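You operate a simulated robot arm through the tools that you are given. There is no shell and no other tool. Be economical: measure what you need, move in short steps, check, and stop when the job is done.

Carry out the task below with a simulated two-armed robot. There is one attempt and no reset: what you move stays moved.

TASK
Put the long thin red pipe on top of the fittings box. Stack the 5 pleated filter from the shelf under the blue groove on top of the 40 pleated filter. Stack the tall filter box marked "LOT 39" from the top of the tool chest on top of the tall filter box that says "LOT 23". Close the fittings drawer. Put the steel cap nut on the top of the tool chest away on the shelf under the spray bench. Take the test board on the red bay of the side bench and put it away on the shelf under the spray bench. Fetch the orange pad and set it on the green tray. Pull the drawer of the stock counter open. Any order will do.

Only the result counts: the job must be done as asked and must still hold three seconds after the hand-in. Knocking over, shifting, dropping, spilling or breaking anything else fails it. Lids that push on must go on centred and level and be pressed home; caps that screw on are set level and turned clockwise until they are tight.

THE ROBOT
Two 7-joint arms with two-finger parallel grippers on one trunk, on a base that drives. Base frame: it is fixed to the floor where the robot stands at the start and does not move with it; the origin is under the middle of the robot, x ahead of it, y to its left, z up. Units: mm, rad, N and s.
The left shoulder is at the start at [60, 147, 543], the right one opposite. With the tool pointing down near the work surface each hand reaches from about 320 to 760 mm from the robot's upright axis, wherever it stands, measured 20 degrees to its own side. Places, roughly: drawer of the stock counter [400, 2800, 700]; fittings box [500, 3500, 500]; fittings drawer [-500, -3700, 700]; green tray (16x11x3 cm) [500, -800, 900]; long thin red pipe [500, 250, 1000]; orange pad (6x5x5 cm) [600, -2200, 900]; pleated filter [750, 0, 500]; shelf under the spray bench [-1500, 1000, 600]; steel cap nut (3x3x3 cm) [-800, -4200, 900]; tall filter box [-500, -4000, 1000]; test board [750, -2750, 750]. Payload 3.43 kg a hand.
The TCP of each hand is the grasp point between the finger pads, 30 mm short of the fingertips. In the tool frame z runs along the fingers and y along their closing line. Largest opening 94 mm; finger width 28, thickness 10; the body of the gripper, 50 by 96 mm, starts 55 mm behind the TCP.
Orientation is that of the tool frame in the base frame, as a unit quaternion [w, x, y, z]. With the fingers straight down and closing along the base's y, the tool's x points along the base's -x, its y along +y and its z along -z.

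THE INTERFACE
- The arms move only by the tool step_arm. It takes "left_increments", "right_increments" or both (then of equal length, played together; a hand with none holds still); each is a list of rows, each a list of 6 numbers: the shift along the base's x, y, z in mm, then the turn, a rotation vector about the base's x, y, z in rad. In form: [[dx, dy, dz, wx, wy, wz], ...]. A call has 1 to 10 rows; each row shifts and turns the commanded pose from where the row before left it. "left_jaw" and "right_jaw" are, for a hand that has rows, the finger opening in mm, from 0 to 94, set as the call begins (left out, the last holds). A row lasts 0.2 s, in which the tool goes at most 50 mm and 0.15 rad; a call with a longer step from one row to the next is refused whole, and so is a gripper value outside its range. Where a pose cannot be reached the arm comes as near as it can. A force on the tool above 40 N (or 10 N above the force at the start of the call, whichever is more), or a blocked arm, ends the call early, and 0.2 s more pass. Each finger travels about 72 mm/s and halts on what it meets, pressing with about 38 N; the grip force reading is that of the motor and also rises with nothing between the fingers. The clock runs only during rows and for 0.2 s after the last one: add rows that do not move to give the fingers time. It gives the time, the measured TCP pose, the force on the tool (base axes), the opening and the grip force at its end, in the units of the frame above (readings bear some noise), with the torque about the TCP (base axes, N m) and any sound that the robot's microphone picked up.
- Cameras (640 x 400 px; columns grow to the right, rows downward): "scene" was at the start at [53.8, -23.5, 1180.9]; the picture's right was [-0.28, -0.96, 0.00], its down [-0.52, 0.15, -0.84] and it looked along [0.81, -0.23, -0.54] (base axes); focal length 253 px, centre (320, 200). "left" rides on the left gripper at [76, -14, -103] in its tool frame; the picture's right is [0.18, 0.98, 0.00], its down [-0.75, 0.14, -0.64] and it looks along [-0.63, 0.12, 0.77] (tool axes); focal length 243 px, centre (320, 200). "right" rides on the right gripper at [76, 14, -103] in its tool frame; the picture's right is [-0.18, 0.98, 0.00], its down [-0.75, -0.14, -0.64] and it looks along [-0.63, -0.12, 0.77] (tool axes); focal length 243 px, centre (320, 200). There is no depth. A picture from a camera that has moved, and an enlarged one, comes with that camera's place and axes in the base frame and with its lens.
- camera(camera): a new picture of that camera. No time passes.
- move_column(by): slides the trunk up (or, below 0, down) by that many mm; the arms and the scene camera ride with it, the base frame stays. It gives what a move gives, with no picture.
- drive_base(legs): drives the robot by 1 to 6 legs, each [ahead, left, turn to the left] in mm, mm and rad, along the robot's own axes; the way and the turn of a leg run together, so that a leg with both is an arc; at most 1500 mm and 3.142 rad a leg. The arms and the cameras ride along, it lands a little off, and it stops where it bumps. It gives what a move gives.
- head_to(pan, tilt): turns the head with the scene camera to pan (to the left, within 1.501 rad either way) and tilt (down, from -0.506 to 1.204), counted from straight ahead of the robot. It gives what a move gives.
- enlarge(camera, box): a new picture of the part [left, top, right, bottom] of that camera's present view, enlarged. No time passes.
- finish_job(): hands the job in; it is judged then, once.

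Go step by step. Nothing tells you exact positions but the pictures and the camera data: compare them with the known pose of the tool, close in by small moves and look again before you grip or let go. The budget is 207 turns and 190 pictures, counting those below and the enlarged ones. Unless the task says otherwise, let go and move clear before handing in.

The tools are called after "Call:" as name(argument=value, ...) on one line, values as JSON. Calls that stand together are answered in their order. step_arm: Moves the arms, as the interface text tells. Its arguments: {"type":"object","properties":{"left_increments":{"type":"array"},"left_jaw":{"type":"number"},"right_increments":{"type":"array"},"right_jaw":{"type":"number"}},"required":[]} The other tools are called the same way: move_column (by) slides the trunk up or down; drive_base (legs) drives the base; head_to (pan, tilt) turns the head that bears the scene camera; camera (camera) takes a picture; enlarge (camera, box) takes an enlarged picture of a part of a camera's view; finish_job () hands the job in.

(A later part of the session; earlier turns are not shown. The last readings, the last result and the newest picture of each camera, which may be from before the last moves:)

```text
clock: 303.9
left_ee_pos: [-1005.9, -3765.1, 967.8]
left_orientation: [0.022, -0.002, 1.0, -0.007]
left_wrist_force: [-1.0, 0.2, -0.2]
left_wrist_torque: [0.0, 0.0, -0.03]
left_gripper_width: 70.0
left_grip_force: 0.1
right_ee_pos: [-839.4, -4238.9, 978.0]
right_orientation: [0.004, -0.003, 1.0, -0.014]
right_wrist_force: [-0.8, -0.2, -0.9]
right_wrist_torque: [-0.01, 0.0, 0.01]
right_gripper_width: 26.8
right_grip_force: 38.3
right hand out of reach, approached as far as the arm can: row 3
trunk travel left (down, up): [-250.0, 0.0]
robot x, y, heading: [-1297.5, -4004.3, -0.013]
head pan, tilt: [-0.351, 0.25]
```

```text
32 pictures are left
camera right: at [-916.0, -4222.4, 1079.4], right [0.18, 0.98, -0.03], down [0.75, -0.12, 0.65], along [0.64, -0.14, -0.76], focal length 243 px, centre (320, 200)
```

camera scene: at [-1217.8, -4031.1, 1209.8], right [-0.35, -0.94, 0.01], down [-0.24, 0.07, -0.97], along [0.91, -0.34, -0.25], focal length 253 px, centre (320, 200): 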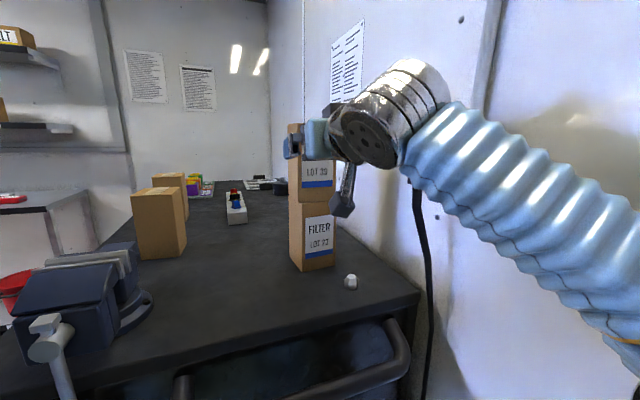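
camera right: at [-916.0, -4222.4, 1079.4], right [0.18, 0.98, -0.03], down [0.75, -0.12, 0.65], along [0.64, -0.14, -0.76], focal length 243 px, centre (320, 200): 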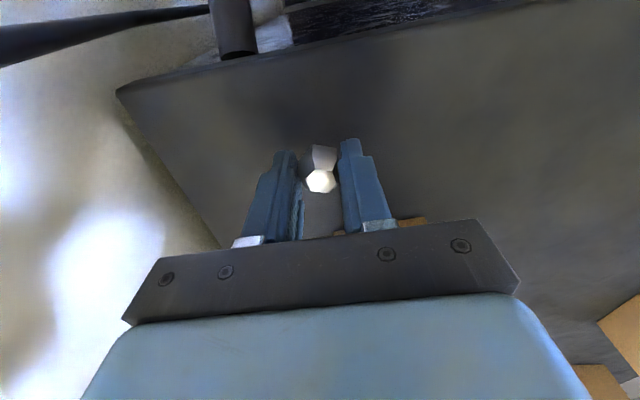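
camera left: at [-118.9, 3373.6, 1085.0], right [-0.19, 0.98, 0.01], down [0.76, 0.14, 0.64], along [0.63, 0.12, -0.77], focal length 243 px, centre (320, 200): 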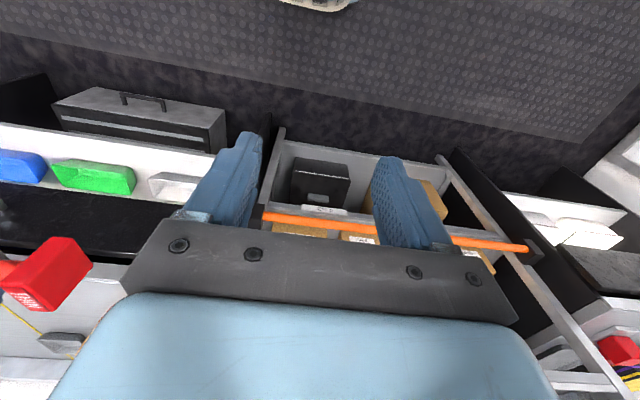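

Nut held. Travelling round to the RED bay for the test board.

Call:
drive_base(legs=[[-200, 0, 0.013], [0, 660, 0], [1250, 0, 0], [0, 400, 0]])

Call:
head_to(pan=0.1, tilt=0.35)

Call:
camera(camera="scene")

```text
clock: 316.8
left_ee_pos: [40.9, -2688.0, 969.4]
left_orientation: [0.021, 0.002, 1.0, -0.007]
left_wrist_force: [-0.4, -0.2, 0.8]
left_wrist_torque: [0.03, -0.01, -0.01]
left_gripper_width: 69.8
left_grip_force: 0.1
right_ee_pos: [202.4, -3162.8, 978.0]
right_orientation: [0.005, 0.001, 1.0, -0.014]
right_wrist_force: [0.3, -0.7, -1.1]
right_wrist_torque: [0.0, -0.01, 0.0]
right_gripper_width: 26.6
right_grip_force: 37.7
trunk travel left (down, up): [-250.0, 0.0]
robot x, y, heading: [-252.9, -2921.4, -0.024]
head pan, tilt: [-0.351, 0.25]
```

```text
clock: 317.7
left_ee_pos: [41.9, -2688.8, 967.7]
left_orientation: [0.022, 0.002, 1.0, -0.007]
left_wrist_force: [-0.7, 0.0, -0.5]
left_wrist_torque: [0.01, -0.03, 0.0]
left_gripper_width: 70.0
left_grip_force: 0.1
right_ee_pos: [202.4, -3163.6, 977.4]
right_orientation: [0.005, 0.001, 1.0, -0.015]
right_wrist_force: [-0.1, 0.1, -1.1]
right_wrist_torque: [0.01, 0.01, -0.03]
right_gripper_width: 26.7
right_grip_force: 37.9
trunk travel left (down, up): [-250.0, 0.0]
robot x, y, heading: [-258.2, -2925.5, -0.022]
head pan, tilt: [0.099, 0.351]
```

```text
31 pictures are left
camera scene: at [-195.4, -2913.0, 1200.7], right [0.08, -1.0, 0.0], down [-0.34, -0.03, -0.94], along [0.94, 0.07, -0.34], focal length 253 px, centre (320, 200)
```

scene: 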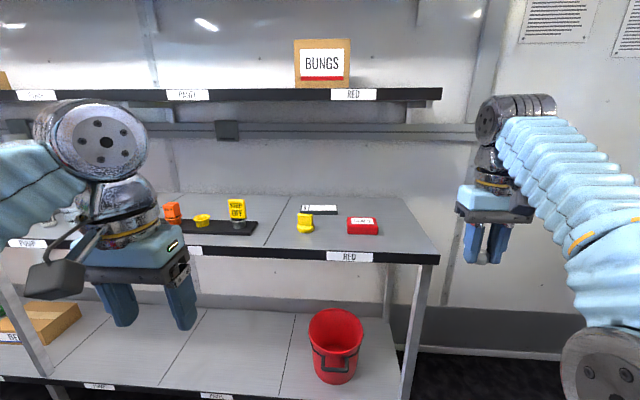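

Call:
enlarge(camera="scene", box=[270, 190, 400, 260])

```text
4.92 times, centred on (335, 225) of scene
camera zoom: at [-195.4, -2913.0, 1200.7], right [0.08, -1.0, 0.0], down [-0.34, -0.03, -0.94], along [0.94, 0.07, -0.34], focal length 1245 px, centre (246, 77)
```

zoom: 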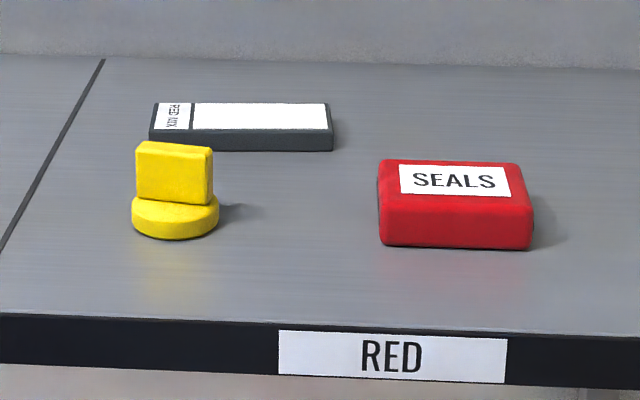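

The test board is a slab ≈128×42×14 mm at centre ≈[617,-2849] on the deck (z≈860). I turn the left hand to close along x and approach.

Call:
step_arm(left_increments=[[0, 0, 0, 0, 0.044, 0.1], [0, 0, 0, 0, 0, 0.15], [0, 0, 0, 0, 0, 0.15], [0, 0, 0, 0, 0, 0.15], [0, 0, 0, 0, 0, 0.15], [0, 0, 0, 0, 0, 0.15], [0, 0, 0, 0, 0, 0.15], [0, 0, 0, 0, 0, 0.15], [0, 0, 0, 0, 0, 0.15], [0, 0, 0, 0, 0, 0.15]])

Call:
drive_base(legs=[[0, -130, 0.022], [330, 0, 0]])

Call:
camera(camera="left")

```text
clock: 319.9
left_ee_pos: [39.4, -2687.4, 968.6]
left_orientation: [0.004, -0.662, 0.749, -0.004]
left_wrist_force: [-0.8, 0.8, 0.3]
left_wrist_torque: [-0.01, -0.01, -0.01]
left_gripper_width: 70.1
left_grip_force: 0.1
right_ee_pos: [203.6, -3163.2, 977.8]
right_orientation: [0.004, 0.001, 1.0, -0.015]
right_wrist_force: [1.1, 0.2, 0.5]
right_wrist_torque: [0.01, -0.02, -0.02]
right_gripper_width: 26.5
right_grip_force: 37.5
trunk travel left (down, up): [-250.0, 0.0]
robot x, y, heading: [-255.2, -2923.9, -0.023]
head pan, tilt: [0.099, 0.351]
```

```text
clock: 323.0
left_ee_pos: [365.2, -2809.1, 967.9]
left_orientation: [0.004, -0.671, 0.742, -0.005]
left_wrist_force: [0.5, 0.3, -0.6]
left_wrist_torque: [0.03, -0.01, 0.01]
left_gripper_width: 69.7
left_grip_force: 0.0
right_ee_pos: [538.6, -3281.2, 978.2]
right_orientation: [0.005, -0.011, 1.0, -0.014]
right_wrist_force: [-0.3, 0.3, -0.3]
right_wrist_torque: [-0.03, -0.03, 0.01]
right_gripper_width: 26.5
right_grip_force: 38.1
trunk travel left (down, up): [-250.0, 0.0]
robot x, y, heading: [74.4, -3053.1, 0.004]
head pan, tilt: [0.099, 0.351]
```

```text
29 pictures are left
camera left: at [370.5, -2887.5, 1071.2], right [-1.0, -0.09, -0.01], down [-0.07, 0.76, 0.64], along [-0.05, 0.64, -0.77], focal length 243 px, centre (320, 200)
```

left: 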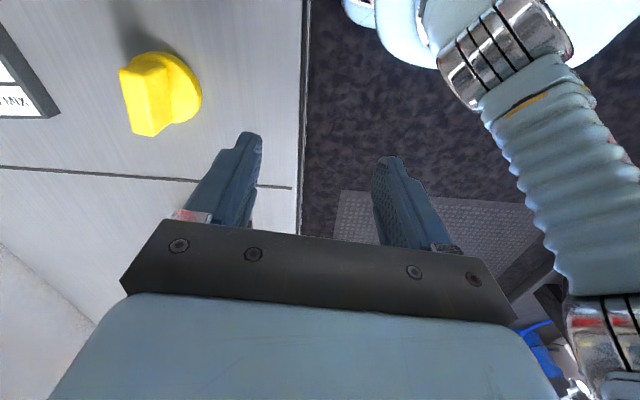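

Call:
step_arm(left_increments=[[30, -25, 0, 0, 0, -0.03], [40, -25, 0, 0, 0, 0], [40, 0, 0, 0, 0, 0], [40, 0, -4, 0, 0, 0], [45, 0, -6, 0, 0, 0], [30, 0, -18, 0, 0, 0], [19, 0, -18, 0, 0, 0], [0, 0, -5, 0, 0, 0]])

Call:
camera(camera="left")

```text
clock: 324.8
left_ee_pos: [609.4, -2861.1, 917.2]
left_orientation: [0.005, -0.659, 0.752, -0.005]
left_wrist_force: [-0.1, -0.9, 0.2]
left_wrist_torque: [-0.01, 0.0, 0.02]
left_gripper_width: 70.1
left_grip_force: 0.1
right_ee_pos: [540.2, -3280.1, 978.0]
right_orientation: [0.005, -0.011, 1.0, -0.014]
right_wrist_force: [-0.4, 0.7, 0.2]
right_wrist_torque: [0.01, -0.01, 0.02]
right_gripper_width: 26.3
right_grip_force: 38.4
trunk travel left (down, up): [-250.0, 0.0]
robot x, y, heading: [74.6, -3050.1, 0.007]
head pan, tilt: [0.099, 0.351]
```

```text
28 pictures are left
camera left: at [612.0, -2937.9, 1020.4], right [-1.0, -0.05, -0.01], down [-0.05, 0.77, 0.64], along [-0.03, 0.64, -0.77], focal length 243 px, centre (320, 200)
```

left: 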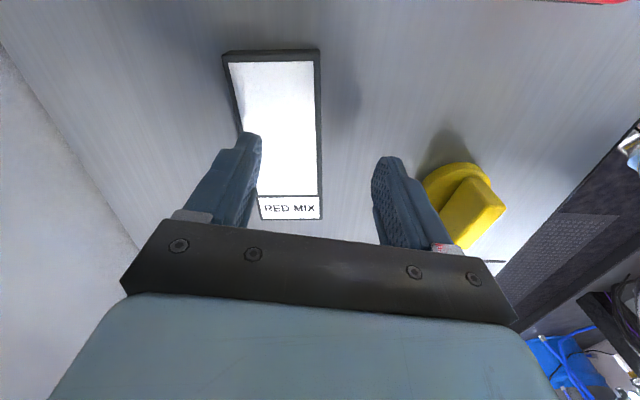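

Call:
step_arm(left_increments=[[12, 3, -2, 0, 0, 0], [12, 2, -2, 0, 0, 0], [0, 0, 0, 0, 0, 0]])

Call:
step_arm(left_increments=[[0, 0, -8, 0, 0, 0], [0, 0, -8, 0, 0, 0], [0, 0, -3, 0, 0, 0], [0, 0, 0, 0, 0, 0]])

Call:
camera(camera="left")

```text
clock: 325.6
left_ee_pos: [633.6, -2855.9, 915.8]
left_orientation: [0.005, -0.66, 0.751, -0.006]
left_wrist_force: [-0.3, 0.0, 0.5]
left_wrist_torque: [0.0, 0.0, 0.0]
left_gripper_width: 70.2
left_grip_force: 0.1
right_ee_pos: [538.4, -3281.0, 978.2]
right_orientation: [0.004, -0.011, 1.0, -0.013]
right_wrist_force: [-0.1, -0.4, -0.7]
right_wrist_torque: [0.01, -0.01, 0.01]
right_gripper_width: 26.3
right_grip_force: 38.1
trunk travel left (down, up): [-250.0, 0.0]
robot x, y, heading: [72.5, -3051.8, -0.0]
head pan, tilt: [0.099, 0.351]
```

```text
clock: 326.6
left_ee_pos: [632.3, -2854.5, 894.5]
left_orientation: [0.004, -0.66, 0.752, -0.005]
left_wrist_force: [0.0, -0.5, -1.2]
left_wrist_torque: [0.01, -0.05, -0.01]
left_gripper_width: 70.0
left_grip_force: 0.0
right_ee_pos: [538.2, -3281.6, 978.7]
right_orientation: [0.004, -0.011, 1.0, -0.014]
right_wrist_force: [0.2, -0.2, 0.0]
right_wrist_torque: [0.0, -0.02, -0.02]
right_gripper_width: 26.5
right_grip_force: 37.9
trunk travel left (down, up): [-250.0, 0.0]
robot x, y, heading: [74.2, -3052.1, 0.004]
head pan, tilt: [0.099, 0.351]
```

```text
27 pictures are left
camera left: at [636.1, -2932.6, 996.7], right [-1.0, -0.06, -0.01], down [-0.05, 0.77, 0.64], along [-0.03, 0.64, -0.77], focal length 243 px, centre (320, 200)
```

left: 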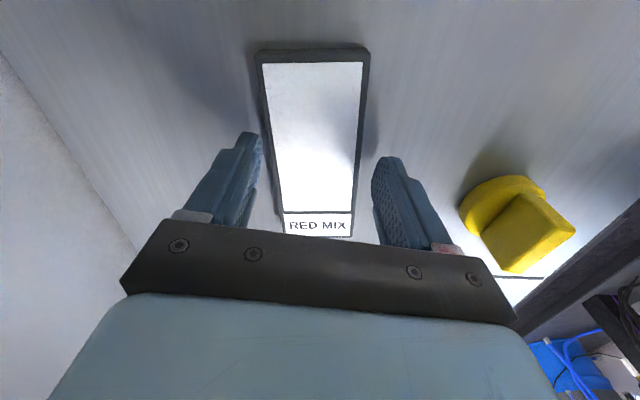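

Call:
step_arm(left_increments=[[0, 0, -2, 0, 0, 0], [0, 0, 0, 0, 0, 0]])

Call:
step_arm(left_increments=[[0, 0, 0, 0, 0, 0], [0, 0, 0, 0, 0, 0], [0, 0, 0, 0, 0, 0], [0, 0, 0, 0, 0, 0]], left_jaw=20)

Call:
step_arm(left_increments=[[0, 0, 8, 0, 0, 0], [0, 0, 12, 0, 0, 0], [0, 0, 12, 0, 0, 0], [-8, 0, 12, 0, 0, 0], [-15, 0, 12, 0, 0, 0], [-20, 0, 10, 0, 0, 0]])

Call:
camera(camera="left")

```text
clock: 327.2
left_ee_pos: [633.7, -2855.4, 891.8]
left_orientation: [0.004, -0.66, 0.752, -0.005]
left_wrist_force: [0.2, 0.3, 0.5]
left_wrist_torque: [-0.02, 0.0, 0.01]
left_gripper_width: 70.0
left_grip_force: 0.0
right_ee_pos: [539.2, -3281.3, 977.2]
right_orientation: [0.004, -0.011, 1.0, -0.014]
right_wrist_force: [-0.1, 0.6, -0.1]
right_wrist_torque: [-0.02, 0.0, 0.01]
right_gripper_width: 26.2
right_grip_force: 38.0
trunk travel left (down, up): [-250.0, 0.0]
robot x, y, heading: [73.1, -3050.2, 0.004]
head pan, tilt: [0.099, 0.351]
```

```text
clock: 328.2
left_ee_pos: [632.2, -2855.7, 891.8]
left_orientation: [0.004, -0.66, 0.751, -0.005]
left_wrist_force: [1.2, -0.2, 0.0]
left_wrist_torque: [0.09, -0.01, -0.02]
left_gripper_width: 54.9
left_grip_force: 38.1
right_ee_pos: [539.4, -3280.6, 978.5]
right_orientation: [0.004, -0.011, 1.0, -0.014]
right_wrist_force: [1.1, -0.3, -0.8]
right_wrist_torque: [-0.01, 0.01, 0.0]
right_gripper_width: 26.8
right_grip_force: 37.4
trunk travel left (down, up): [-250.0, 0.0]
robot x, y, heading: [73.2, -3055.2, 0.004]
head pan, tilt: [0.099, 0.351]
```

```text
clock: 329.6
left_ee_pos: [588.3, -2855.7, 945.3]
left_orientation: [0.004, -0.659, 0.752, -0.005]
left_wrist_force: [0.3, 0.0, -1.1]
left_wrist_torque: [0.0, 0.03, 0.01]
left_gripper_width: 54.7
left_grip_force: 37.6
left hand out of reach, approached as far as the arm can: row 3
right_ee_pos: [539.9, -3281.3, 978.2]
right_orientation: [0.005, -0.011, 1.0, -0.013]
right_wrist_force: [0.4, 0.1, -0.6]
right_wrist_torque: [0.0, -0.02, 0.0]
right_gripper_width: 26.6
right_grip_force: 38.1
trunk travel left (down, up): [-250.0, 0.0]
robot x, y, heading: [71.0, -3050.3, 0.005]
head pan, tilt: [0.099, 0.351]
```

```text
26 pictures are left
camera left: at [591.9, -2933.0, 1048.1], right [-1.0, -0.05, -0.01], down [-0.05, 0.77, 0.64], along [-0.03, 0.64, -0.77], focal length 243 px, centre (320, 200)
```

left: 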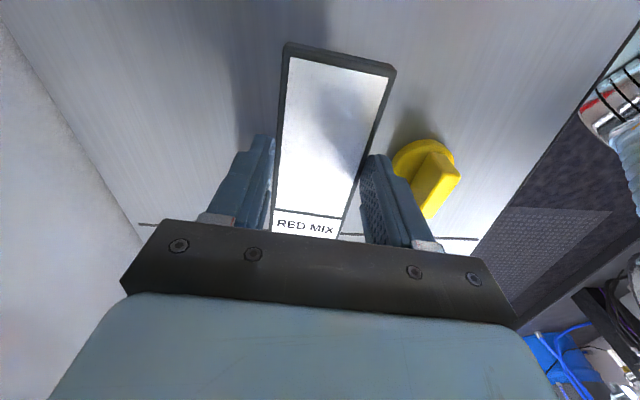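

Board held. Raising it above the stamp height before backing out.

Call:
step_arm(left_increments=[[-10, 0, 12, 0, 0, 0], [-15, 0, 12, 0, 0, 0], [-15, 0, 12, 0, 0, 0], [-20, 0, 8, 0, 0, 0], [0, 0, 0, 0, 0, 0]])

```text
clock: 330.8
left_ee_pos: [527.4, -2854.2, 979.2]
left_orientation: [0.004, -0.66, 0.751, -0.006]
left_wrist_force: [-0.4, 0.4, -0.5]
left_wrist_torque: [-0.02, 0.0, 0.02]
left_gripper_width: 55.1
left_grip_force: 38.0
left hand out of reach, approached as far as the arm can: row 2, 3
right_ee_pos: [539.4, -3280.0, 978.4]
right_orientation: [0.004, -0.012, 1.0, -0.014]
right_wrist_force: [-0.4, 0.0, 0.2]
right_wrist_torque: [0.01, 0.02, 0.0]
right_gripper_width: 26.5
right_grip_force: 38.1
trunk travel left (down, up): [-250.0, 0.0]
robot x, y, heading: [77.0, -3056.2, 0.001]
head pan, tilt: [0.099, 0.351]
```

Call:
drive_base(legs=[[-540, 0, 0], [0, 1500, 0.01], [0, 1500, 0], [0, 800, 0], [0, 0, 1.571]])

Call:
head_to(pan=0.9, tilt=0.45)

Call:
camera(camera="scene")

```text
clock: 355.6
left_ee_pos: [-660.0, 1186.3, 980.0]
left_orientation: [-0.009, 0.997, -0.08, 0.0]
left_wrist_force: [0.8, 0.2, -0.2]
left_wrist_torque: [-0.02, 0.0, 0.02]
left_gripper_width: 54.8
left_grip_force: 37.9
right_ee_pos: [-233.7, 1185.7, 978.4]
right_orientation: [0.013, -0.704, 0.71, -0.006]
right_wrist_force: [0.2, 0.0, -1.2]
right_wrist_torque: [-0.01, 0.02, 0.01]
right_gripper_width: 26.6
right_grip_force: 38.4
trunk travel left (down, up): [-250.0, 0.0]
robot x, y, heading: [-481.4, 729.1, 1.547]
head pan, tilt: [0.099, 0.351]
```

```text
clock: 356.7
left_ee_pos: [-661.1, 1186.6, 979.5]
left_orientation: [-0.008, 0.997, -0.08, 0.001]
left_wrist_force: [0.5, 0.7, -0.2]
left_wrist_torque: [-0.02, 0.04, -0.02]
left_gripper_width: 55.0
left_grip_force: 38.2
right_ee_pos: [-232.9, 1186.3, 976.8]
right_orientation: [0.012, -0.704, 0.71, -0.006]
right_wrist_force: [-0.2, -0.2, -0.8]
right_wrist_torque: [-0.04, 0.0, -0.02]
right_gripper_width: 26.4
right_grip_force: 38.1
trunk travel left (down, up): [-250.0, 0.0]
robot x, y, heading: [-473.5, 727.5, 1.544]
head pan, tilt: [0.901, 0.45]
```

```text
25 pictures are left
camera scene: at [-550.9, 759.0, 1191.4], right [0.64, 0.77, 0.0], down [0.33, -0.28, -0.9], along [-0.69, 0.58, -0.44], focal length 253 px, centre (320, 200)
```

scene: 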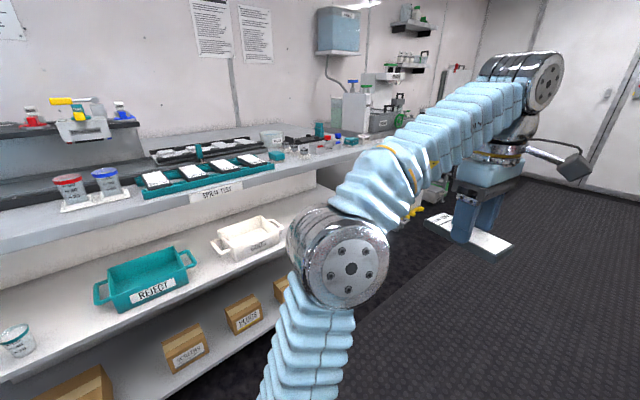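

The spray bench's shelf has trays (REJECT, a white one) and gaps. Turning to face it.

Call:
drive_base(legs=[[0, 0, 1.594]])

Call:
head_to(pan=0.0, tilt=0.5)

Call:
camera(camera="scene")

```text
clock: 361.0
left_ee_pos: [-935.8, 540.6, 978.6]
left_orientation: [-0.006, 0.759, 0.651, -0.005]
left_wrist_force: [0.0, 1.0, -0.5]
left_wrist_torque: [-0.01, 0.02, 0.02]
left_gripper_width: 54.9
left_grip_force: 37.7
right_ee_pos: [-936.1, 968.7, 978.1]
right_orientation: [-0.015, 1.0, 0.0, -0.005]
right_wrist_force: [0.0, 0.7, -0.6]
right_wrist_torque: [0.0, 0.02, 0.0]
right_gripper_width: 26.3
right_grip_force: 37.9
trunk travel left (down, up): [-250.0, 0.0]
robot x, y, heading: [-476.8, 727.5, 3.123]
head pan, tilt: [0.901, 0.45]
```

```text
clock: 362.2
left_ee_pos: [-936.3, 541.3, 977.9]
left_orientation: [-0.006, 0.759, 0.651, -0.005]
left_wrist_force: [-0.6, 1.0, -1.1]
left_wrist_torque: [0.03, -0.01, -0.01]
left_gripper_width: 55.1
left_grip_force: 37.9
right_ee_pos: [-937.5, 968.2, 977.3]
right_orientation: [-0.014, 1.0, -0.001, -0.004]
right_wrist_force: [0.8, 0.2, -0.3]
right_wrist_torque: [0.03, 0.0, 0.01]
right_gripper_width: 26.6
right_grip_force: 38.1
trunk travel left (down, up): [-250.0, 0.0]
robot x, y, heading: [-479.3, 731.8, 3.126]
head pan, tilt: [0.0, 0.499]
```

```text
24 pictures are left
camera scene: at [-540.9, 730.8, 1187.0], right [0.02, 1.0, 0.0], down [0.48, -0.01, -0.88], along [-0.88, 0.02, -0.48], focal length 253 px, centre (320, 200)
```

scene: 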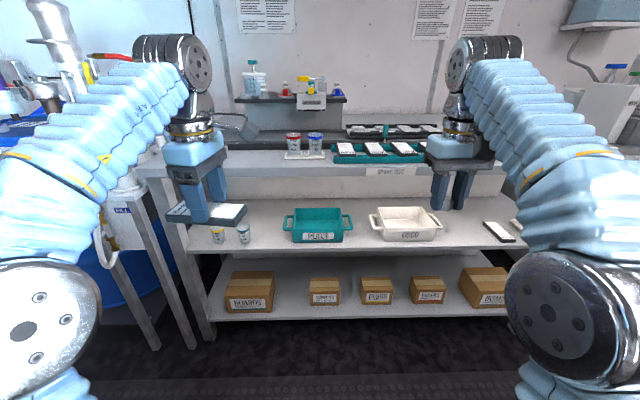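

Call:
enlarge(camera="scene", box=[190, 160, 560, 260])

```text
1.73 times, centred on (375, 210) of scene
camera zoom: at [-540.9, 730.8, 1187.0], right [0.02, 1.0, 0.0], down [0.48, -0.01, -0.88], along [-0.88, 0.02, -0.48], focal length 437 px, centre (225, 183)
```

zoom: 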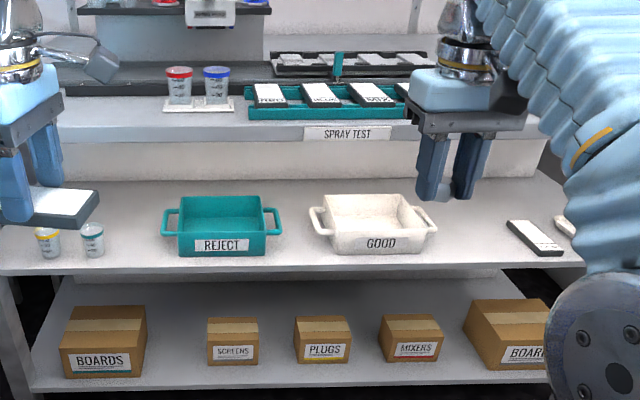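

I'll put the nut and the board in the free strip right of the GOOD tray. Driving up for the nut first.

Call:
drive_base(legs=[[0, -320, 0.015], [300, 0, 0]])

Call:
head_to(pan=-0.35, tilt=0.7)

Call:
step_arm(right_increments=[[0, 0, -45, 0, 0, 0], [0, 0, -45, 0, 0, 0], [0, 0, -45, 0, 0, 0], [0, 0, -45, 0, 0, 0], [0, 0, -45, 0, 0, 0], [0, 0, -45, 0, 0, 0], [0, 0, -45, 0, 0, 0], [0, 0, -40, 0, 0, 0]])

Call:
camera(camera="scene")

Call:
camera(camera="right")

```text
clock: 366.0
left_ee_pos: [-1227.8, 860.4, 979.5]
left_orientation: [-0.006, 0.755, 0.656, -0.005]
left_wrist_force: [0.3, -1.0, -0.8]
left_wrist_torque: [0.0, 0.0, 0.01]
left_gripper_width: 54.8
left_grip_force: 38.1
right_ee_pos: [-1236.6, 1288.1, 978.1]
right_orientation: [-0.014, 1.0, 0.007, -0.005]
right_wrist_force: [-0.2, -0.1, -0.8]
right_wrist_torque: [0.02, 0.03, -0.04]
right_gripper_width: 26.5
right_grip_force: 38.1
trunk travel left (down, up): [-250.0, 0.0]
robot x, y, heading: [-773.4, 1054.2, 3.133]
head pan, tilt: [0.0, 0.499]
```

```text
clock: 366.8
left_ee_pos: [-1228.2, 862.2, 978.7]
left_orientation: [-0.006, 0.754, 0.656, -0.004]
left_wrist_force: [-0.8, -0.7, -0.1]
left_wrist_torque: [-0.01, 0.01, 0.01]
left_gripper_width: 54.9
left_grip_force: 37.9
right_ee_pos: [-1236.8, 1287.9, 977.5]
right_orientation: [-0.014, 1.0, 0.007, -0.004]
right_wrist_force: [-0.6, -0.7, -1.4]
right_wrist_torque: [0.03, -0.02, 0.03]
right_gripper_width: 26.5
right_grip_force: 38.1
trunk travel left (down, up): [-250.0, 0.0]
robot x, y, heading: [-776.9, 1053.3, 3.134]
head pan, tilt: [-0.351, 0.7]
```

```text
clock: 368.6
left_ee_pos: [-1228.4, 861.0, 979.6]
left_orientation: [-0.006, 0.755, 0.656, -0.005]
left_wrist_force: [0.2, -0.1, -0.7]
left_wrist_torque: [0.01, 0.03, 0.0]
left_gripper_width: 54.6
left_grip_force: 38.0
right_ee_pos: [-1235.9, 1288.1, 623.2]
right_orientation: [-0.014, 1.0, 0.007, -0.004]
right_wrist_force: [0.3, -0.9, -1.1]
right_wrist_torque: [-0.01, -0.02, 0.01]
right_gripper_width: 26.6
right_grip_force: 38.3
trunk travel left (down, up): [-250.0, 0.0]
robot x, y, heading: [-772.7, 1051.8, 3.131]
head pan, tilt: [-0.351, 0.7]
```

```text
22 pictures are left
camera scene: at [-825.4, 1085.5, 1169.3], right [0.35, 0.94, 0.0], down [0.6, -0.23, -0.76], along [-0.72, 0.27, -0.64], focal length 253 px, centre (320, 200)
```

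scene: 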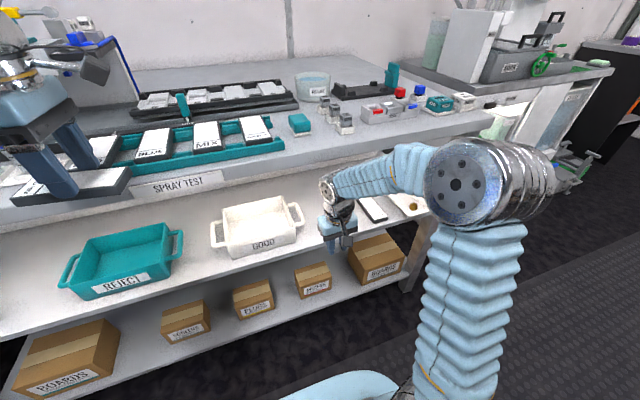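

```text
21 pictures are left
camera right: at [-1158.8, 1272.3, 724.3], right [-0.17, -0.98, -0.03], down [-0.75, 0.11, 0.65], along [-0.64, 0.13, -0.76], focal length 243 px, centre (320, 200)
```

right: 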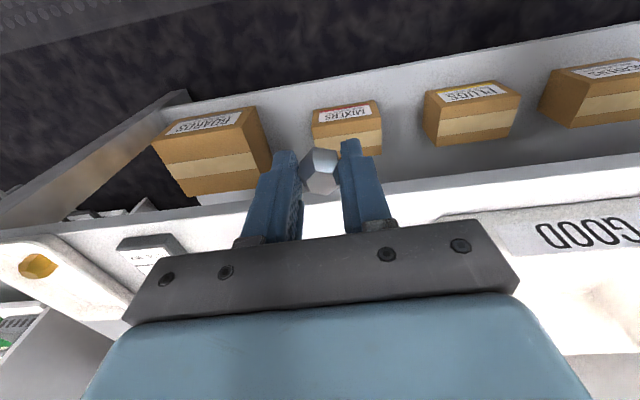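

Gap between the GOOD tray and the board is ≈250 mm; shelf z≈522, edge x≈-1337. Lowering, moving in and setting the nut down.

Call:
step_arm(right_increments=[[0, -12, -25, 0, 0, 0], [-20, -12, -22, 0, 0, 0], [-40, 0, 0, 0, 0, 0], [-40, 0, 0, 0, 0, 0], [-38, 0, 0, 0, 0, 0], [0, 0, 0, 0, 0, 0]])

Call:
camera(camera="right")

```text
clock: 369.4
left_ee_pos: [-1227.7, 861.5, 979.7]
left_orientation: [-0.005, 0.755, 0.655, -0.005]
left_wrist_force: [-0.6, -0.1, -0.9]
left_wrist_torque: [0.0, 0.05, 0.02]
left_gripper_width: 54.7
left_grip_force: 38.3
right_ee_pos: [-1288.6, 1264.7, 573.3]
right_orientation: [-0.014, 1.0, 0.003, 0.013]
right_wrist_force: [7.3, -0.1, -1.9]
right_wrist_torque: [0.01, -0.12, -0.01]
right_gripper_width: 26.3
right_grip_force: 37.8
trunk travel left (down, up): [-250.0, 0.0]
robot x, y, heading: [-771.1, 1056.0, 3.137]
head pan, tilt: [-0.351, 0.7]
stopped in row 4 (right hand): the force on the tool passed its limit at 88 N (the readings are from after the stop); the commanded pose is now the measured one
```

```text
20 pictures are left
camera right: at [-1214.9, 1247.4, 677.9], right [-0.18, -0.98, -0.03], down [-0.77, 0.12, 0.63], along [-0.61, 0.14, -0.78], focal length 243 px, centre (320, 200)
```

right: 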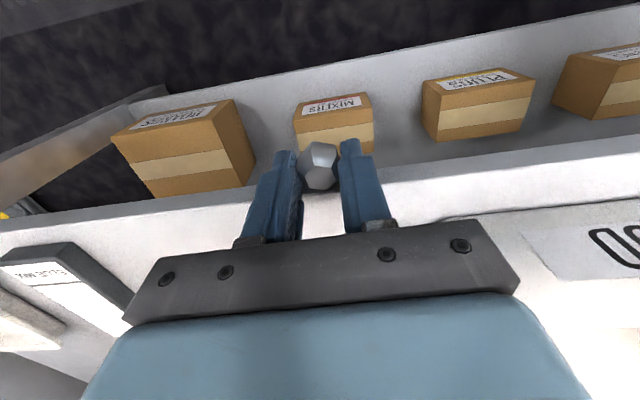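

The nut touched the shelf's front edge: the shelf is at z≈547, edge x≈-1307. Backing, raising to clear, and going in.

Call:
step_arm(right_increments=[[12, 0, 0, 0, 0, 0], [8, 0, 15, 0, 0, 0], [0, 0, 12, 0, 0, 0], [-25, 0, 0, 0, 0, 0], [-25, 0, 0, 0, 0, 0], [-25, 0, 0, 0, 0, 0], [0, 0, 0, 0, 0, 0]])

Call:
camera(camera="right")

```text
clock: 371.0
left_ee_pos: [-1210.9, 870.5, 986.3]
left_orientation: [-0.009, 0.759, 0.651, -0.01]
left_wrist_force: [-0.1, -0.6, -0.1]
left_wrist_torque: [0.02, -0.02, 0.03]
left_gripper_width: 54.8
left_grip_force: 38.1
right_ee_pos: [-1302.9, 1265.8, 590.1]
right_orientation: [-0.016, 0.999, 0.01, 0.035]
right_wrist_force: [-42.5, 14.5, 175.3]
right_wrist_torque: [-2.63, 3.28, -1.58]
right_gripper_width: 26.4
right_grip_force: 37.6
trunk travel left (down, up): [-250.0, 0.0]
robot x, y, heading: [-764.5, 1059.9, 3.126]
head pan, tilt: [-0.351, 0.7]
stopped in row 7 (right hand): the force on the tool passed its limit at 55 N (the readings are from after the stop); the commanded pose is now the measured one
```

```text
19 pictures are left
camera right: at [-1233.4, 1249.8, 698.2], right [-0.16, -0.99, -0.04], down [-0.8, 0.11, 0.59], along [-0.58, 0.13, -0.8], focal length 243 px, centre (320, 200)
```

right: 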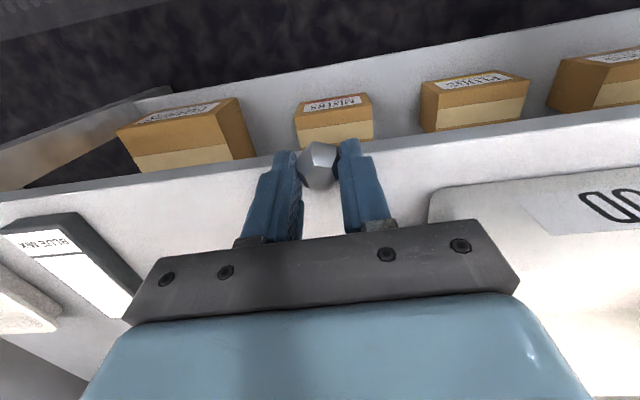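

High contact force; retreating straight out at once.

Call:
step_arm(right_increments=[[15, 0, 0, 0, 0, 0], [20, 0, 0, 0, 0, 0], [30, 0, 0, 0, 0, 0], [30, 0, 0, 0, 0, 0]])

Call:
camera(camera="scene")

```text
clock: 371.3
left_ee_pos: [-1212.6, 868.7, 984.3]
left_orientation: [-0.009, 0.759, 0.651, -0.009]
left_wrist_force: [0.3, 0.0, -0.4]
left_wrist_torque: [0.0, -0.01, 0.0]
left_gripper_width: 54.9
left_grip_force: 38.1
right_ee_pos: [-1303.2, 1265.8, 590.4]
right_orientation: [-0.014, 0.999, 0.01, 0.033]
right_wrist_force: [-15.8, 18.9, 239.3]
right_wrist_torque: [-3.6, 3.15, -0.93]
right_gripper_width: 26.1
right_grip_force: 37.4
trunk travel left (down, up): [-250.0, 0.0]
robot x, y, heading: [-765.7, 1057.7, 3.126]
head pan, tilt: [-0.351, 0.7]
stopped in row 1 (right hand): the force on the tool passed its limit at 284 N (the readings are from after the stop); the commanded pose is now the measured one
```

```text
18 pictures are left
camera scene: at [-804.8, 1088.8, 1170.7], right [0.36, 0.93, 0.0], down [0.59, -0.23, -0.77], along [-0.72, 0.28, -0.64], focal length 253 px, centre (320, 200)
```

scene: 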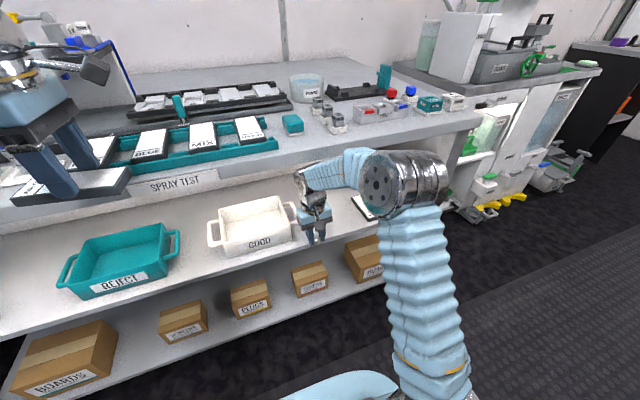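

The hand is wedged between shelf and deck lip; I free it by tilting the wrist outwards.

Call:
step_arm(right_increments=[[4, 0, 4, 0, 0.06, 0], [4, 0, 4, 0, 0.1, 0], [4, 0, 3, 0, 0.1, 0], [10, 0, 0, 0, 0.1, 0]])

```text
clock: 371.5
left_ee_pos: [-1213.5, 869.9, 982.9]
left_orientation: [-0.007, 0.76, 0.65, -0.007]
left_wrist_force: [-0.9, 0.5, -1.0]
left_wrist_torque: [0.0, 0.0, 0.03]
left_gripper_width: 54.9
left_grip_force: 37.9
right_ee_pos: [-1302.4, 1266.5, 591.3]
right_orientation: [-0.016, 0.999, 0.01, 0.035]
right_wrist_force: [-2.6, 17.3, 232.8]
right_wrist_torque: [-3.49, 2.7, -0.69]
right_gripper_width: 26.4
right_grip_force: 38.0
trunk travel left (down, up): [-250.0, 0.0]
robot x, y, heading: [-766.8, 1057.2, 3.12]
head pan, tilt: [-0.351, 0.7]
stopped in row 1 (right hand): the force on the tool passed its limit at 355 N (the readings are from after the stop); the commanded pose is now the measured one
```

Call:
drive_base(legs=[[-60, 0, 0]])

Call:
camera(camera="right")

```text
clock: 372.5
left_ee_pos: [-1160.7, 869.0, 979.0]
left_orientation: [-0.005, 0.759, 0.651, -0.005]
left_wrist_force: [-0.5, -0.1, -0.3]
left_wrist_torque: [0.0, -0.03, -0.03]
left_gripper_width: 55.1
left_grip_force: 38.0
right_ee_pos: [-1247.4, 1265.8, 584.1]
right_orientation: [-0.015, 0.999, 0.009, 0.039]
right_wrist_force: [0.1, -0.6, -1.4]
right_wrist_torque: [0.0, -0.03, 0.0]
right_gripper_width: 26.4
right_grip_force: 38.3
trunk travel left (down, up): [-250.0, 0.0]
robot x, y, heading: [-699.6, 1057.3, 3.118]
head pan, tilt: [-0.351, 0.7]
```

```text
17 pictures are left
camera right: at [-1178.3, 1249.1, 692.4], right [-0.16, -0.99, -0.04], down [-0.8, 0.11, 0.58], along [-0.57, 0.13, -0.81], focal length 243 px, centre (320, 200)
```

right: 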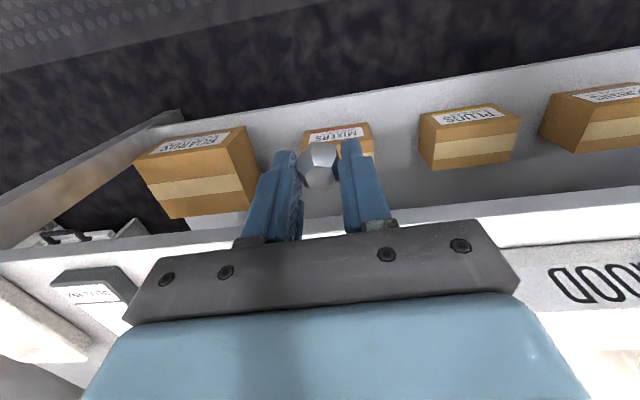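

Free again, nut still held. I pitch the hand 35° forward so the wrist stays outside the deck lip, and go in again.

Call:
step_arm(right_increments=[[10, 0, 15, 0, 0.14, 0], [10, 0, 15, 0, 0.14, 0], [0, 0, 10, 0, 0.14, 0], [0, 0, 0, 0, 0.14, 0], [0, 0, 0, 0, 0.13, 0], [0, 0, 0, 0, 0, 0]])

Call:
step_arm(right_increments=[[-30, 0, 0, 0, 0, 0], [-30, 0, 0, 0, 0, 0], [-25, 0, 0, 0, 0, 0], [-20, 0, -5, 0, 0, 0], [0, 0, -5, 0, 0, 0], [0, 0, 0, 0, 0, 0]])

Call:
camera(camera="right")

```text
clock: 373.9
left_ee_pos: [-1160.1, 868.7, 979.2]
left_orientation: [-0.004, 0.76, 0.65, -0.004]
left_wrist_force: [0.2, -0.5, 0.2]
left_wrist_torque: [0.0, -0.01, 0.01]
left_gripper_width: 54.7
left_grip_force: 37.7
right_ee_pos: [-1227.3, 1264.4, 624.3]
right_orientation: [-0.016, 0.953, 0.004, -0.302]
right_wrist_force: [0.0, 0.4, 0.2]
right_wrist_torque: [0.02, 0.05, -0.03]
right_gripper_width: 26.5
right_grip_force: 37.9
trunk travel left (down, up): [-250.0, 0.0]
robot x, y, heading: [-702.8, 1058.4, 3.116]
head pan, tilt: [-0.351, 0.7]
```

```text
clock: 375.3
left_ee_pos: [-1161.3, 869.0, 979.2]
left_orientation: [-0.005, 0.76, 0.65, -0.005]
left_wrist_force: [0.0, -0.7, -0.3]
left_wrist_torque: [0.01, 0.0, 0.03]
left_gripper_width: 54.9
left_grip_force: 37.9
right_ee_pos: [-1333.1, 1265.8, 615.3]
right_orientation: [-0.017, 0.954, 0.004, -0.301]
right_wrist_force: [1.1, -1.0, -0.8]
right_wrist_torque: [0.0, -0.03, -0.02]
right_gripper_width: 26.4
right_grip_force: 38.2
trunk travel left (down, up): [-250.0, 0.0]
robot x, y, heading: [-704.6, 1053.6, 3.118]
head pan, tilt: [-0.351, 0.7]
```

```text
16 pictures are left
camera right: at [-1211.0, 1248.8, 654.5], right [-0.15, -0.99, 0.07], down [-0.25, 0.11, 0.96], along [-0.96, 0.13, -0.26], focal length 243 px, centre (320, 200)
```

right: 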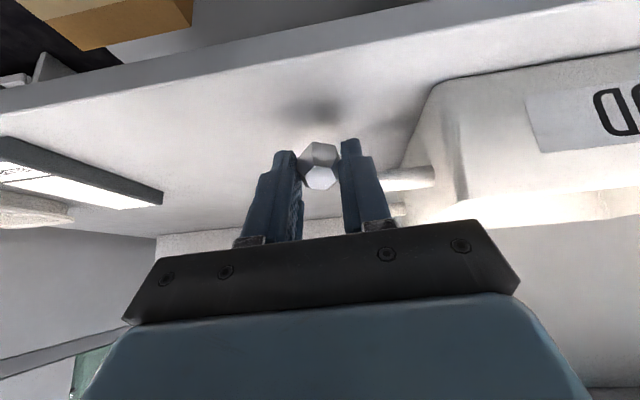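

Call:
step_arm(right_increments=[[-10, 0, -4, 0, 0, 0], [-8, 0, -4, 0, 0, 0], [0, 0, -4, 0, 0, 0], [0, 0, -4, 0, 0, 0], [0, 0, 0, 0, 0, 0]])

Call:
step_arm(right_increments=[[0, 0, -3, 0, 0, 0], [0, 0, -3, 0, 0, 0], [0, 0, -3, 0, 0, 0], [0, 0, -3, 0, 0, 0], [0, 0, 0, 0, 0, 0]])

Call:
camera(camera="right")

```text
clock: 376.5
left_ee_pos: [-1160.9, 867.6, 979.3]
left_orientation: [-0.005, 0.76, 0.65, -0.005]
left_wrist_force: [-0.3, 0.3, -0.7]
left_wrist_torque: [0.03, 0.02, 0.0]
left_gripper_width: 54.7
left_grip_force: 37.7
right_ee_pos: [-1351.9, 1264.7, 598.8]
right_orientation: [-0.018, 0.953, 0.004, -0.301]
right_wrist_force: [-0.1, -1.0, -0.2]
right_wrist_torque: [0.0, 0.0, -0.02]
right_gripper_width: 26.6
right_grip_force: 38.0
trunk travel left (down, up): [-250.0, 0.0]
robot x, y, heading: [-701.6, 1056.2, 3.123]
head pan, tilt: [-0.351, 0.7]
```

```text
clock: 377.9
left_ee_pos: [-1158.6, 869.8, 979.3]
left_orientation: [-0.006, 0.76, 0.65, -0.006]
left_wrist_force: [0.3, 0.0, -0.1]
left_wrist_torque: [0.0, 0.03, 0.02]
left_gripper_width: 55.0
left_grip_force: 38.0
right_ee_pos: [-1353.3, 1265.1, 593.5]
right_orientation: [-0.015, 0.951, 0.003, -0.309]
right_wrist_force: [-3.6, 0.5, 15.5]
right_wrist_torque: [-0.23, 0.2, 0.0]
right_gripper_width: 26.5
right_grip_force: 38.0
trunk travel left (down, up): [-250.0, 0.0]
robot x, y, heading: [-703.0, 1055.8, 3.117]
head pan, tilt: [-0.351, 0.7]
stopped in row 5 (right hand): the force on the tool passed its limit at 41 N (the readings are from after the stop); the commanded pose is now the measured one
```

```text
15 pictures are left
camera right: at [-1230.8, 1249.1, 630.7], right [-0.15, -0.99, 0.08], down [-0.23, 0.11, 0.97], along [-0.96, 0.13, -0.25], focal length 243 px, centre (320, 200)
```

right: 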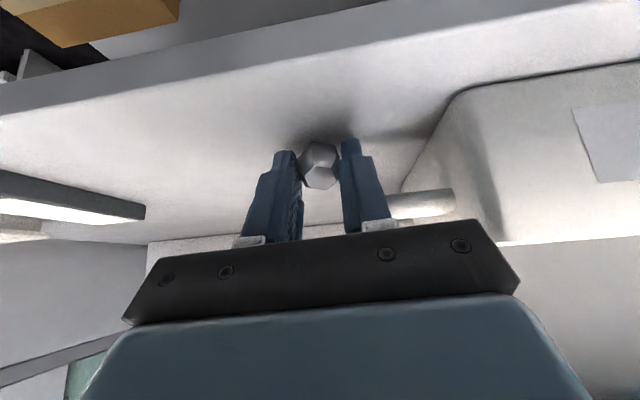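

Call:
step_arm(right_increments=[[0, 0, 1, 0, 0, 0], [0, 0, 0, 0, 0, 0]])

Call:
step_arm(right_increments=[[0, 0, 0, 0, 0, 0], [0, 0, 0, 0, 0, 0], [0, 0, 0, 0, 0, 0]], right_jaw=50)

Call:
step_arm(right_increments=[[8, 0, 12, 0, 0, 0], [15, 0, 15, 0, 0, 0], [30, 0, 10, 0, 0, 0], [40, 0, 0, 0, 0, 0], [40, 0, 0, 0, 0, 0]])

Call:
camera(camera="right")

```text
clock: 378.4
left_ee_pos: [-1160.3, 869.3, 979.8]
left_orientation: [-0.005, 0.76, 0.65, -0.005]
left_wrist_force: [0.4, 0.3, -1.0]
left_wrist_torque: [0.03, -0.02, -0.02]
left_gripper_width: 54.7
left_grip_force: 37.9
right_ee_pos: [-1353.1, 1266.5, 592.5]
right_orientation: [-0.016, 0.952, 0.003, -0.307]
right_wrist_force: [-6.0, -0.7, 18.3]
right_wrist_torque: [-0.27, 0.32, -0.11]
right_gripper_width: 26.8
right_grip_force: 38.3
trunk travel left (down, up): [-250.0, 0.0]
robot x, y, heading: [-702.9, 1058.4, 3.125]
head pan, tilt: [-0.351, 0.7]
```

```text
clock: 379.2
left_ee_pos: [-1158.2, 870.4, 980.8]
left_orientation: [-0.006, 0.76, 0.65, -0.006]
left_wrist_force: [-0.7, 0.4, -0.2]
left_wrist_torque: [0.01, -0.01, 0.04]
left_gripper_width: 54.5
left_grip_force: 37.6
right_ee_pos: [-1351.7, 1268.3, 593.2]
right_orientation: [-0.017, 0.952, 0.002, -0.306]
right_wrist_force: [-1.1, 22.4, 29.6]
right_wrist_torque: [0.08, 0.27, -0.24]
right_gripper_width: 36.3
right_grip_force: 0.0
trunk travel left (down, up): [-250.0, 0.0]
robot x, y, heading: [-703.1, 1054.1, 3.122]
head pan, tilt: [-0.351, 0.7]
```

```text
clock: 380.4
left_ee_pos: [-1159.8, 869.9, 978.5]
left_orientation: [-0.005, 0.76, 0.65, -0.005]
left_wrist_force: [-0.3, 0.8, -0.3]
left_wrist_torque: [0.01, 0.0, -0.02]
left_gripper_width: 54.9
left_grip_force: 38.0
right_ee_pos: [-1219.6, 1265.3, 626.5]
right_orientation: [-0.017, 0.952, 0.002, -0.305]
right_wrist_force: [0.2, 0.1, 0.2]
right_wrist_torque: [0.0, 0.02, -0.02]
right_gripper_width: 49.9
right_grip_force: 0.0
trunk travel left (down, up): [-250.0, 0.0]
robot x, y, heading: [-706.2, 1056.0, 3.119]
head pan, tilt: [-0.351, 0.7]
```

```text
14 pictures are left
camera right: at [-1097.1, 1249.6, 665.5], right [-0.15, -0.99, 0.08], down [-0.24, 0.11, 0.96], along [-0.96, 0.13, -0.25], focal length 243 px, centre (320, 200)
```

right: 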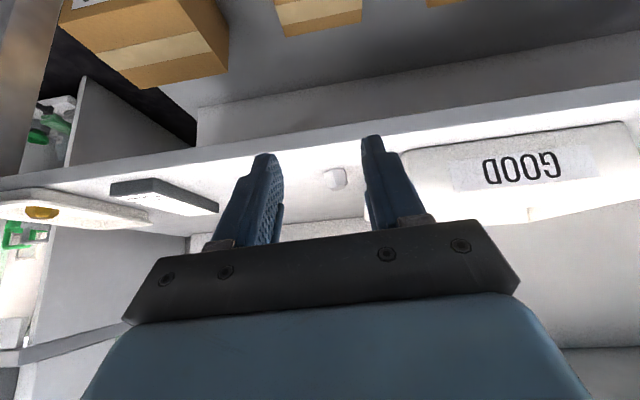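

The nut stands on the shelf at ≈[-1373,1267]. Now the board: right hand up, then shift so the left hand is opposite the free strip at y≈1372.

Call:
step_arm(right_increments=[[10, 0, 40, 0, -0.12, 0], [10, 0, 45, 0, -0.12, 0], [10, 0, 45, 0, -0.12, 0], [10, 0, 45, 0, -0.12, 0], [0, 0, 45, 0, -0.12, 0], [0, 0, 45, 0, 0, 0], [0, 0, 45, 0, 0, 0]])

Call:
drive_base(legs=[[-100, 0, 0.02], [0, -505, 0]])

Call:
camera(camera="left")

```text
clock: 382.1
left_ee_pos: [-1160.2, 868.6, 979.7]
left_orientation: [-0.005, 0.76, 0.65, -0.005]
left_wrist_force: [-0.2, -0.4, -0.5]
left_wrist_torque: [0.0, 0.01, -0.01]
left_gripper_width: 55.0
left_grip_force: 38.0
right_ee_pos: [-1177.8, 1266.1, 937.9]
right_orientation: [-0.014, 1.0, 0.007, -0.009]
right_wrist_force: [0.8, 0.0, -0.3]
right_wrist_torque: [-0.03, -0.01, -0.01]
right_gripper_width: 49.8
right_grip_force: 0.1
trunk travel left (down, up): [-250.0, 0.0]
robot x, y, heading: [-706.0, 1054.8, 3.124]
head pan, tilt: [-0.351, 0.7]
```

```text
clock: 385.7
left_ee_pos: [-1055.5, 1351.6, 980.2]
left_orientation: [-0.005, 0.751, 0.66, -0.005]
left_wrist_force: [-0.6, -0.3, -0.3]
left_wrist_torque: [0.01, -0.02, 0.02]
left_gripper_width: 55.1
left_grip_force: 38.3
right_ee_pos: [-1083.4, 1747.6, 937.8]
right_orientation: [-0.015, 1.0, 0.02, -0.01]
right_wrist_force: [-0.7, -0.5, -0.4]
right_wrist_torque: [-0.01, 0.0, 0.0]
right_gripper_width: 50.1
right_grip_force: 0.1
trunk travel left (down, up): [-250.0, 0.0]
robot x, y, heading: [-606.2, 1549.0, -3.138]
head pan, tilt: [-0.351, 0.7]
```

```text
13 pictures are left
camera left: at [-1058.0, 1429.0, 1082.4], right [1.0, 0.06, -0.01], down [0.05, -0.77, 0.64], along [0.03, -0.64, -0.77], focal length 243 px, centre (320, 200)
```

left: 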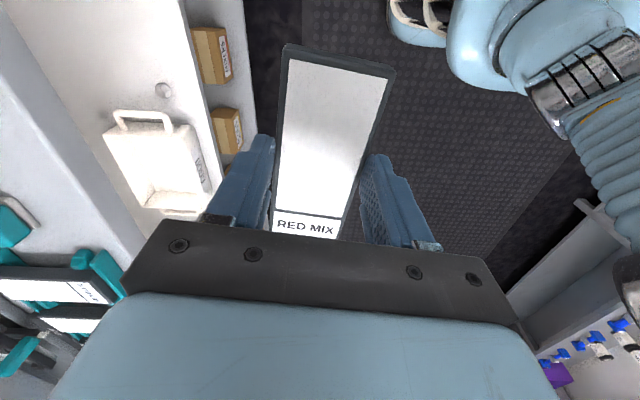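

Squaring the board, tilting the hand 18° and lowering it in front of the shelf.

Call:
step_arm(left_increments=[[0, 0, -40, 0, 0, 0.05], [0, 0, -45, 0, 0, 0.05], [0, 0, -45, 0, 0, 0], [0, 0, -45, 0, 0, 0], [0, 0, -45, 0, 0.08, 0], [0, 0, -45, 0, 0.08, 0], [0, 0, -45, 0, 0.08, 0], [0, 0, -35, 0, 0.074, 0]])

Call:
drive_base(legs=[[180, -22, 0]])

Call:
camera(camera="left")

```text
clock: 387.5
left_ee_pos: [-1054.6, 1352.1, 634.6]
left_orientation: [-0.115, 0.708, 0.687, -0.118]
left_wrist_force: [-1.0, -0.4, -0.7]
left_wrist_torque: [-0.01, -0.04, 0.0]
left_gripper_width: 55.0
left_grip_force: 37.9
right_ee_pos: [-1084.6, 1747.8, 937.9]
right_orientation: [-0.014, 1.0, 0.021, -0.01]
right_wrist_force: [0.0, 0.1, -0.4]
right_wrist_torque: [-0.02, 0.01, -0.02]
right_gripper_width: 50.0
right_grip_force: 0.1
trunk travel left (down, up): [-250.0, 0.0]
robot x, y, heading: [-603.7, 1551.7, -3.138]
head pan, tilt: [-0.351, 0.7]
```

```text
clock: 389.1
left_ee_pos: [-1238.6, 1371.2, 636.1]
left_orientation: [-0.114, 0.707, 0.688, -0.118]
left_wrist_force: [0.3, 0.3, -1.3]
left_wrist_torque: [0.01, 0.02, 0.02]
left_gripper_width: 54.9
left_grip_force: 38.2
right_ee_pos: [-1267.7, 1769.2, 938.5]
right_orientation: [-0.015, 1.0, 0.02, -0.011]
right_wrist_force: [0.1, 0.7, 0.0]
right_wrist_torque: [0.08, 0.0, -0.01]
right_gripper_width: 50.0
right_grip_force: 0.1
trunk travel left (down, up): [-250.0, 0.0]
robot x, y, heading: [-788.9, 1575.6, -3.137]
head pan, tilt: [-0.351, 0.7]
```

```text
12 pictures are left
camera left: at [-1215.8, 1448.4, 736.1], right [0.93, 0.16, -0.32], down [0.32, -0.76, 0.57], along [-0.15, -0.63, -0.76], focal length 243 px, centre (320, 200)
```

left: 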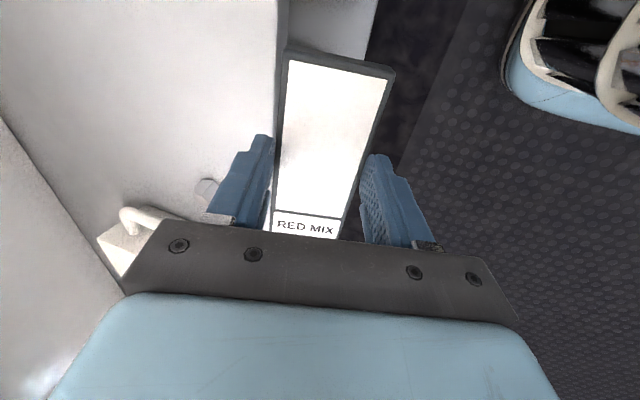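

Call:
step_arm(left_increments=[[-15, 0, -10, 0, 0, 0], [-20, 0, -8, 0, 0, 0], [-20, 0, -4, 0, 0, 0], [-20, 0, 0, 0, 0, 0], [-15, 0, 0, 0, 0, 0], [0, 0, 0, 0, 0, 0]])

Call:
step_arm(left_increments=[[0, 0, -3, 0, 0, 0], [0, 0, -3, 0, 0, 0], [0, 0, -3, 0, 0, 0], [0, 0, -3, 0, 0, 0], [0, 0, 0, 0, 0, 0]])

Call:
camera(camera="left")

```text
clock: 390.5
left_ee_pos: [-1327.8, 1372.5, 612.7]
left_orientation: [-0.113, 0.707, 0.688, -0.116]
left_wrist_force: [0.6, 0.1, -1.6]
left_wrist_torque: [0.02, -0.01, 0.0]
left_gripper_width: 54.8
left_grip_force: 38.2
right_ee_pos: [-1266.5, 1768.6, 938.5]
right_orientation: [-0.015, 1.0, 0.02, -0.009]
right_wrist_force: [-0.1, 0.2, 0.3]
right_wrist_torque: [-0.02, 0.02, 0.0]
right_gripper_width: 50.0
right_grip_force: 0.1
trunk travel left (down, up): [-250.0, 0.0]
robot x, y, heading: [-787.0, 1574.9, -3.134]
head pan, tilt: [-0.351, 0.7]
```

```text
clock: 391.7
left_ee_pos: [-1328.2, 1374.1, 601.5]
left_orientation: [-0.115, 0.707, 0.688, -0.119]
left_wrist_force: [-7.3, 1.3, 22.2]
left_wrist_torque: [0.52, -0.06, 0.16]
left_gripper_width: 55.3
left_grip_force: 38.2
right_ee_pos: [-1266.6, 1769.6, 938.7]
right_orientation: [-0.014, 1.0, 0.021, -0.011]
right_wrist_force: [-0.1, -0.8, -0.1]
right_wrist_torque: [0.0, 0.02, 0.0]
right_gripper_width: 50.1
right_grip_force: 0.1
trunk travel left (down, up): [-250.0, 0.0]
robot x, y, heading: [-785.1, 1573.2, -3.132]
head pan, tilt: [-0.351, 0.7]
```

```text
11 pictures are left
camera left: at [-1305.5, 1449.4, 703.0], right [0.93, 0.16, -0.32], down [0.32, -0.76, 0.57], along [-0.16, -0.63, -0.76], focal length 243 px, centre (320, 200)
```

left: 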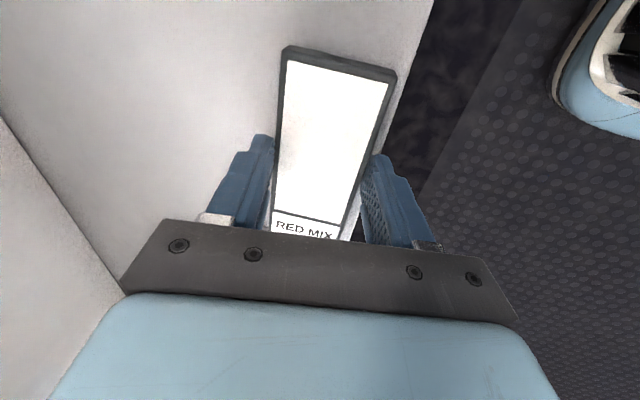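

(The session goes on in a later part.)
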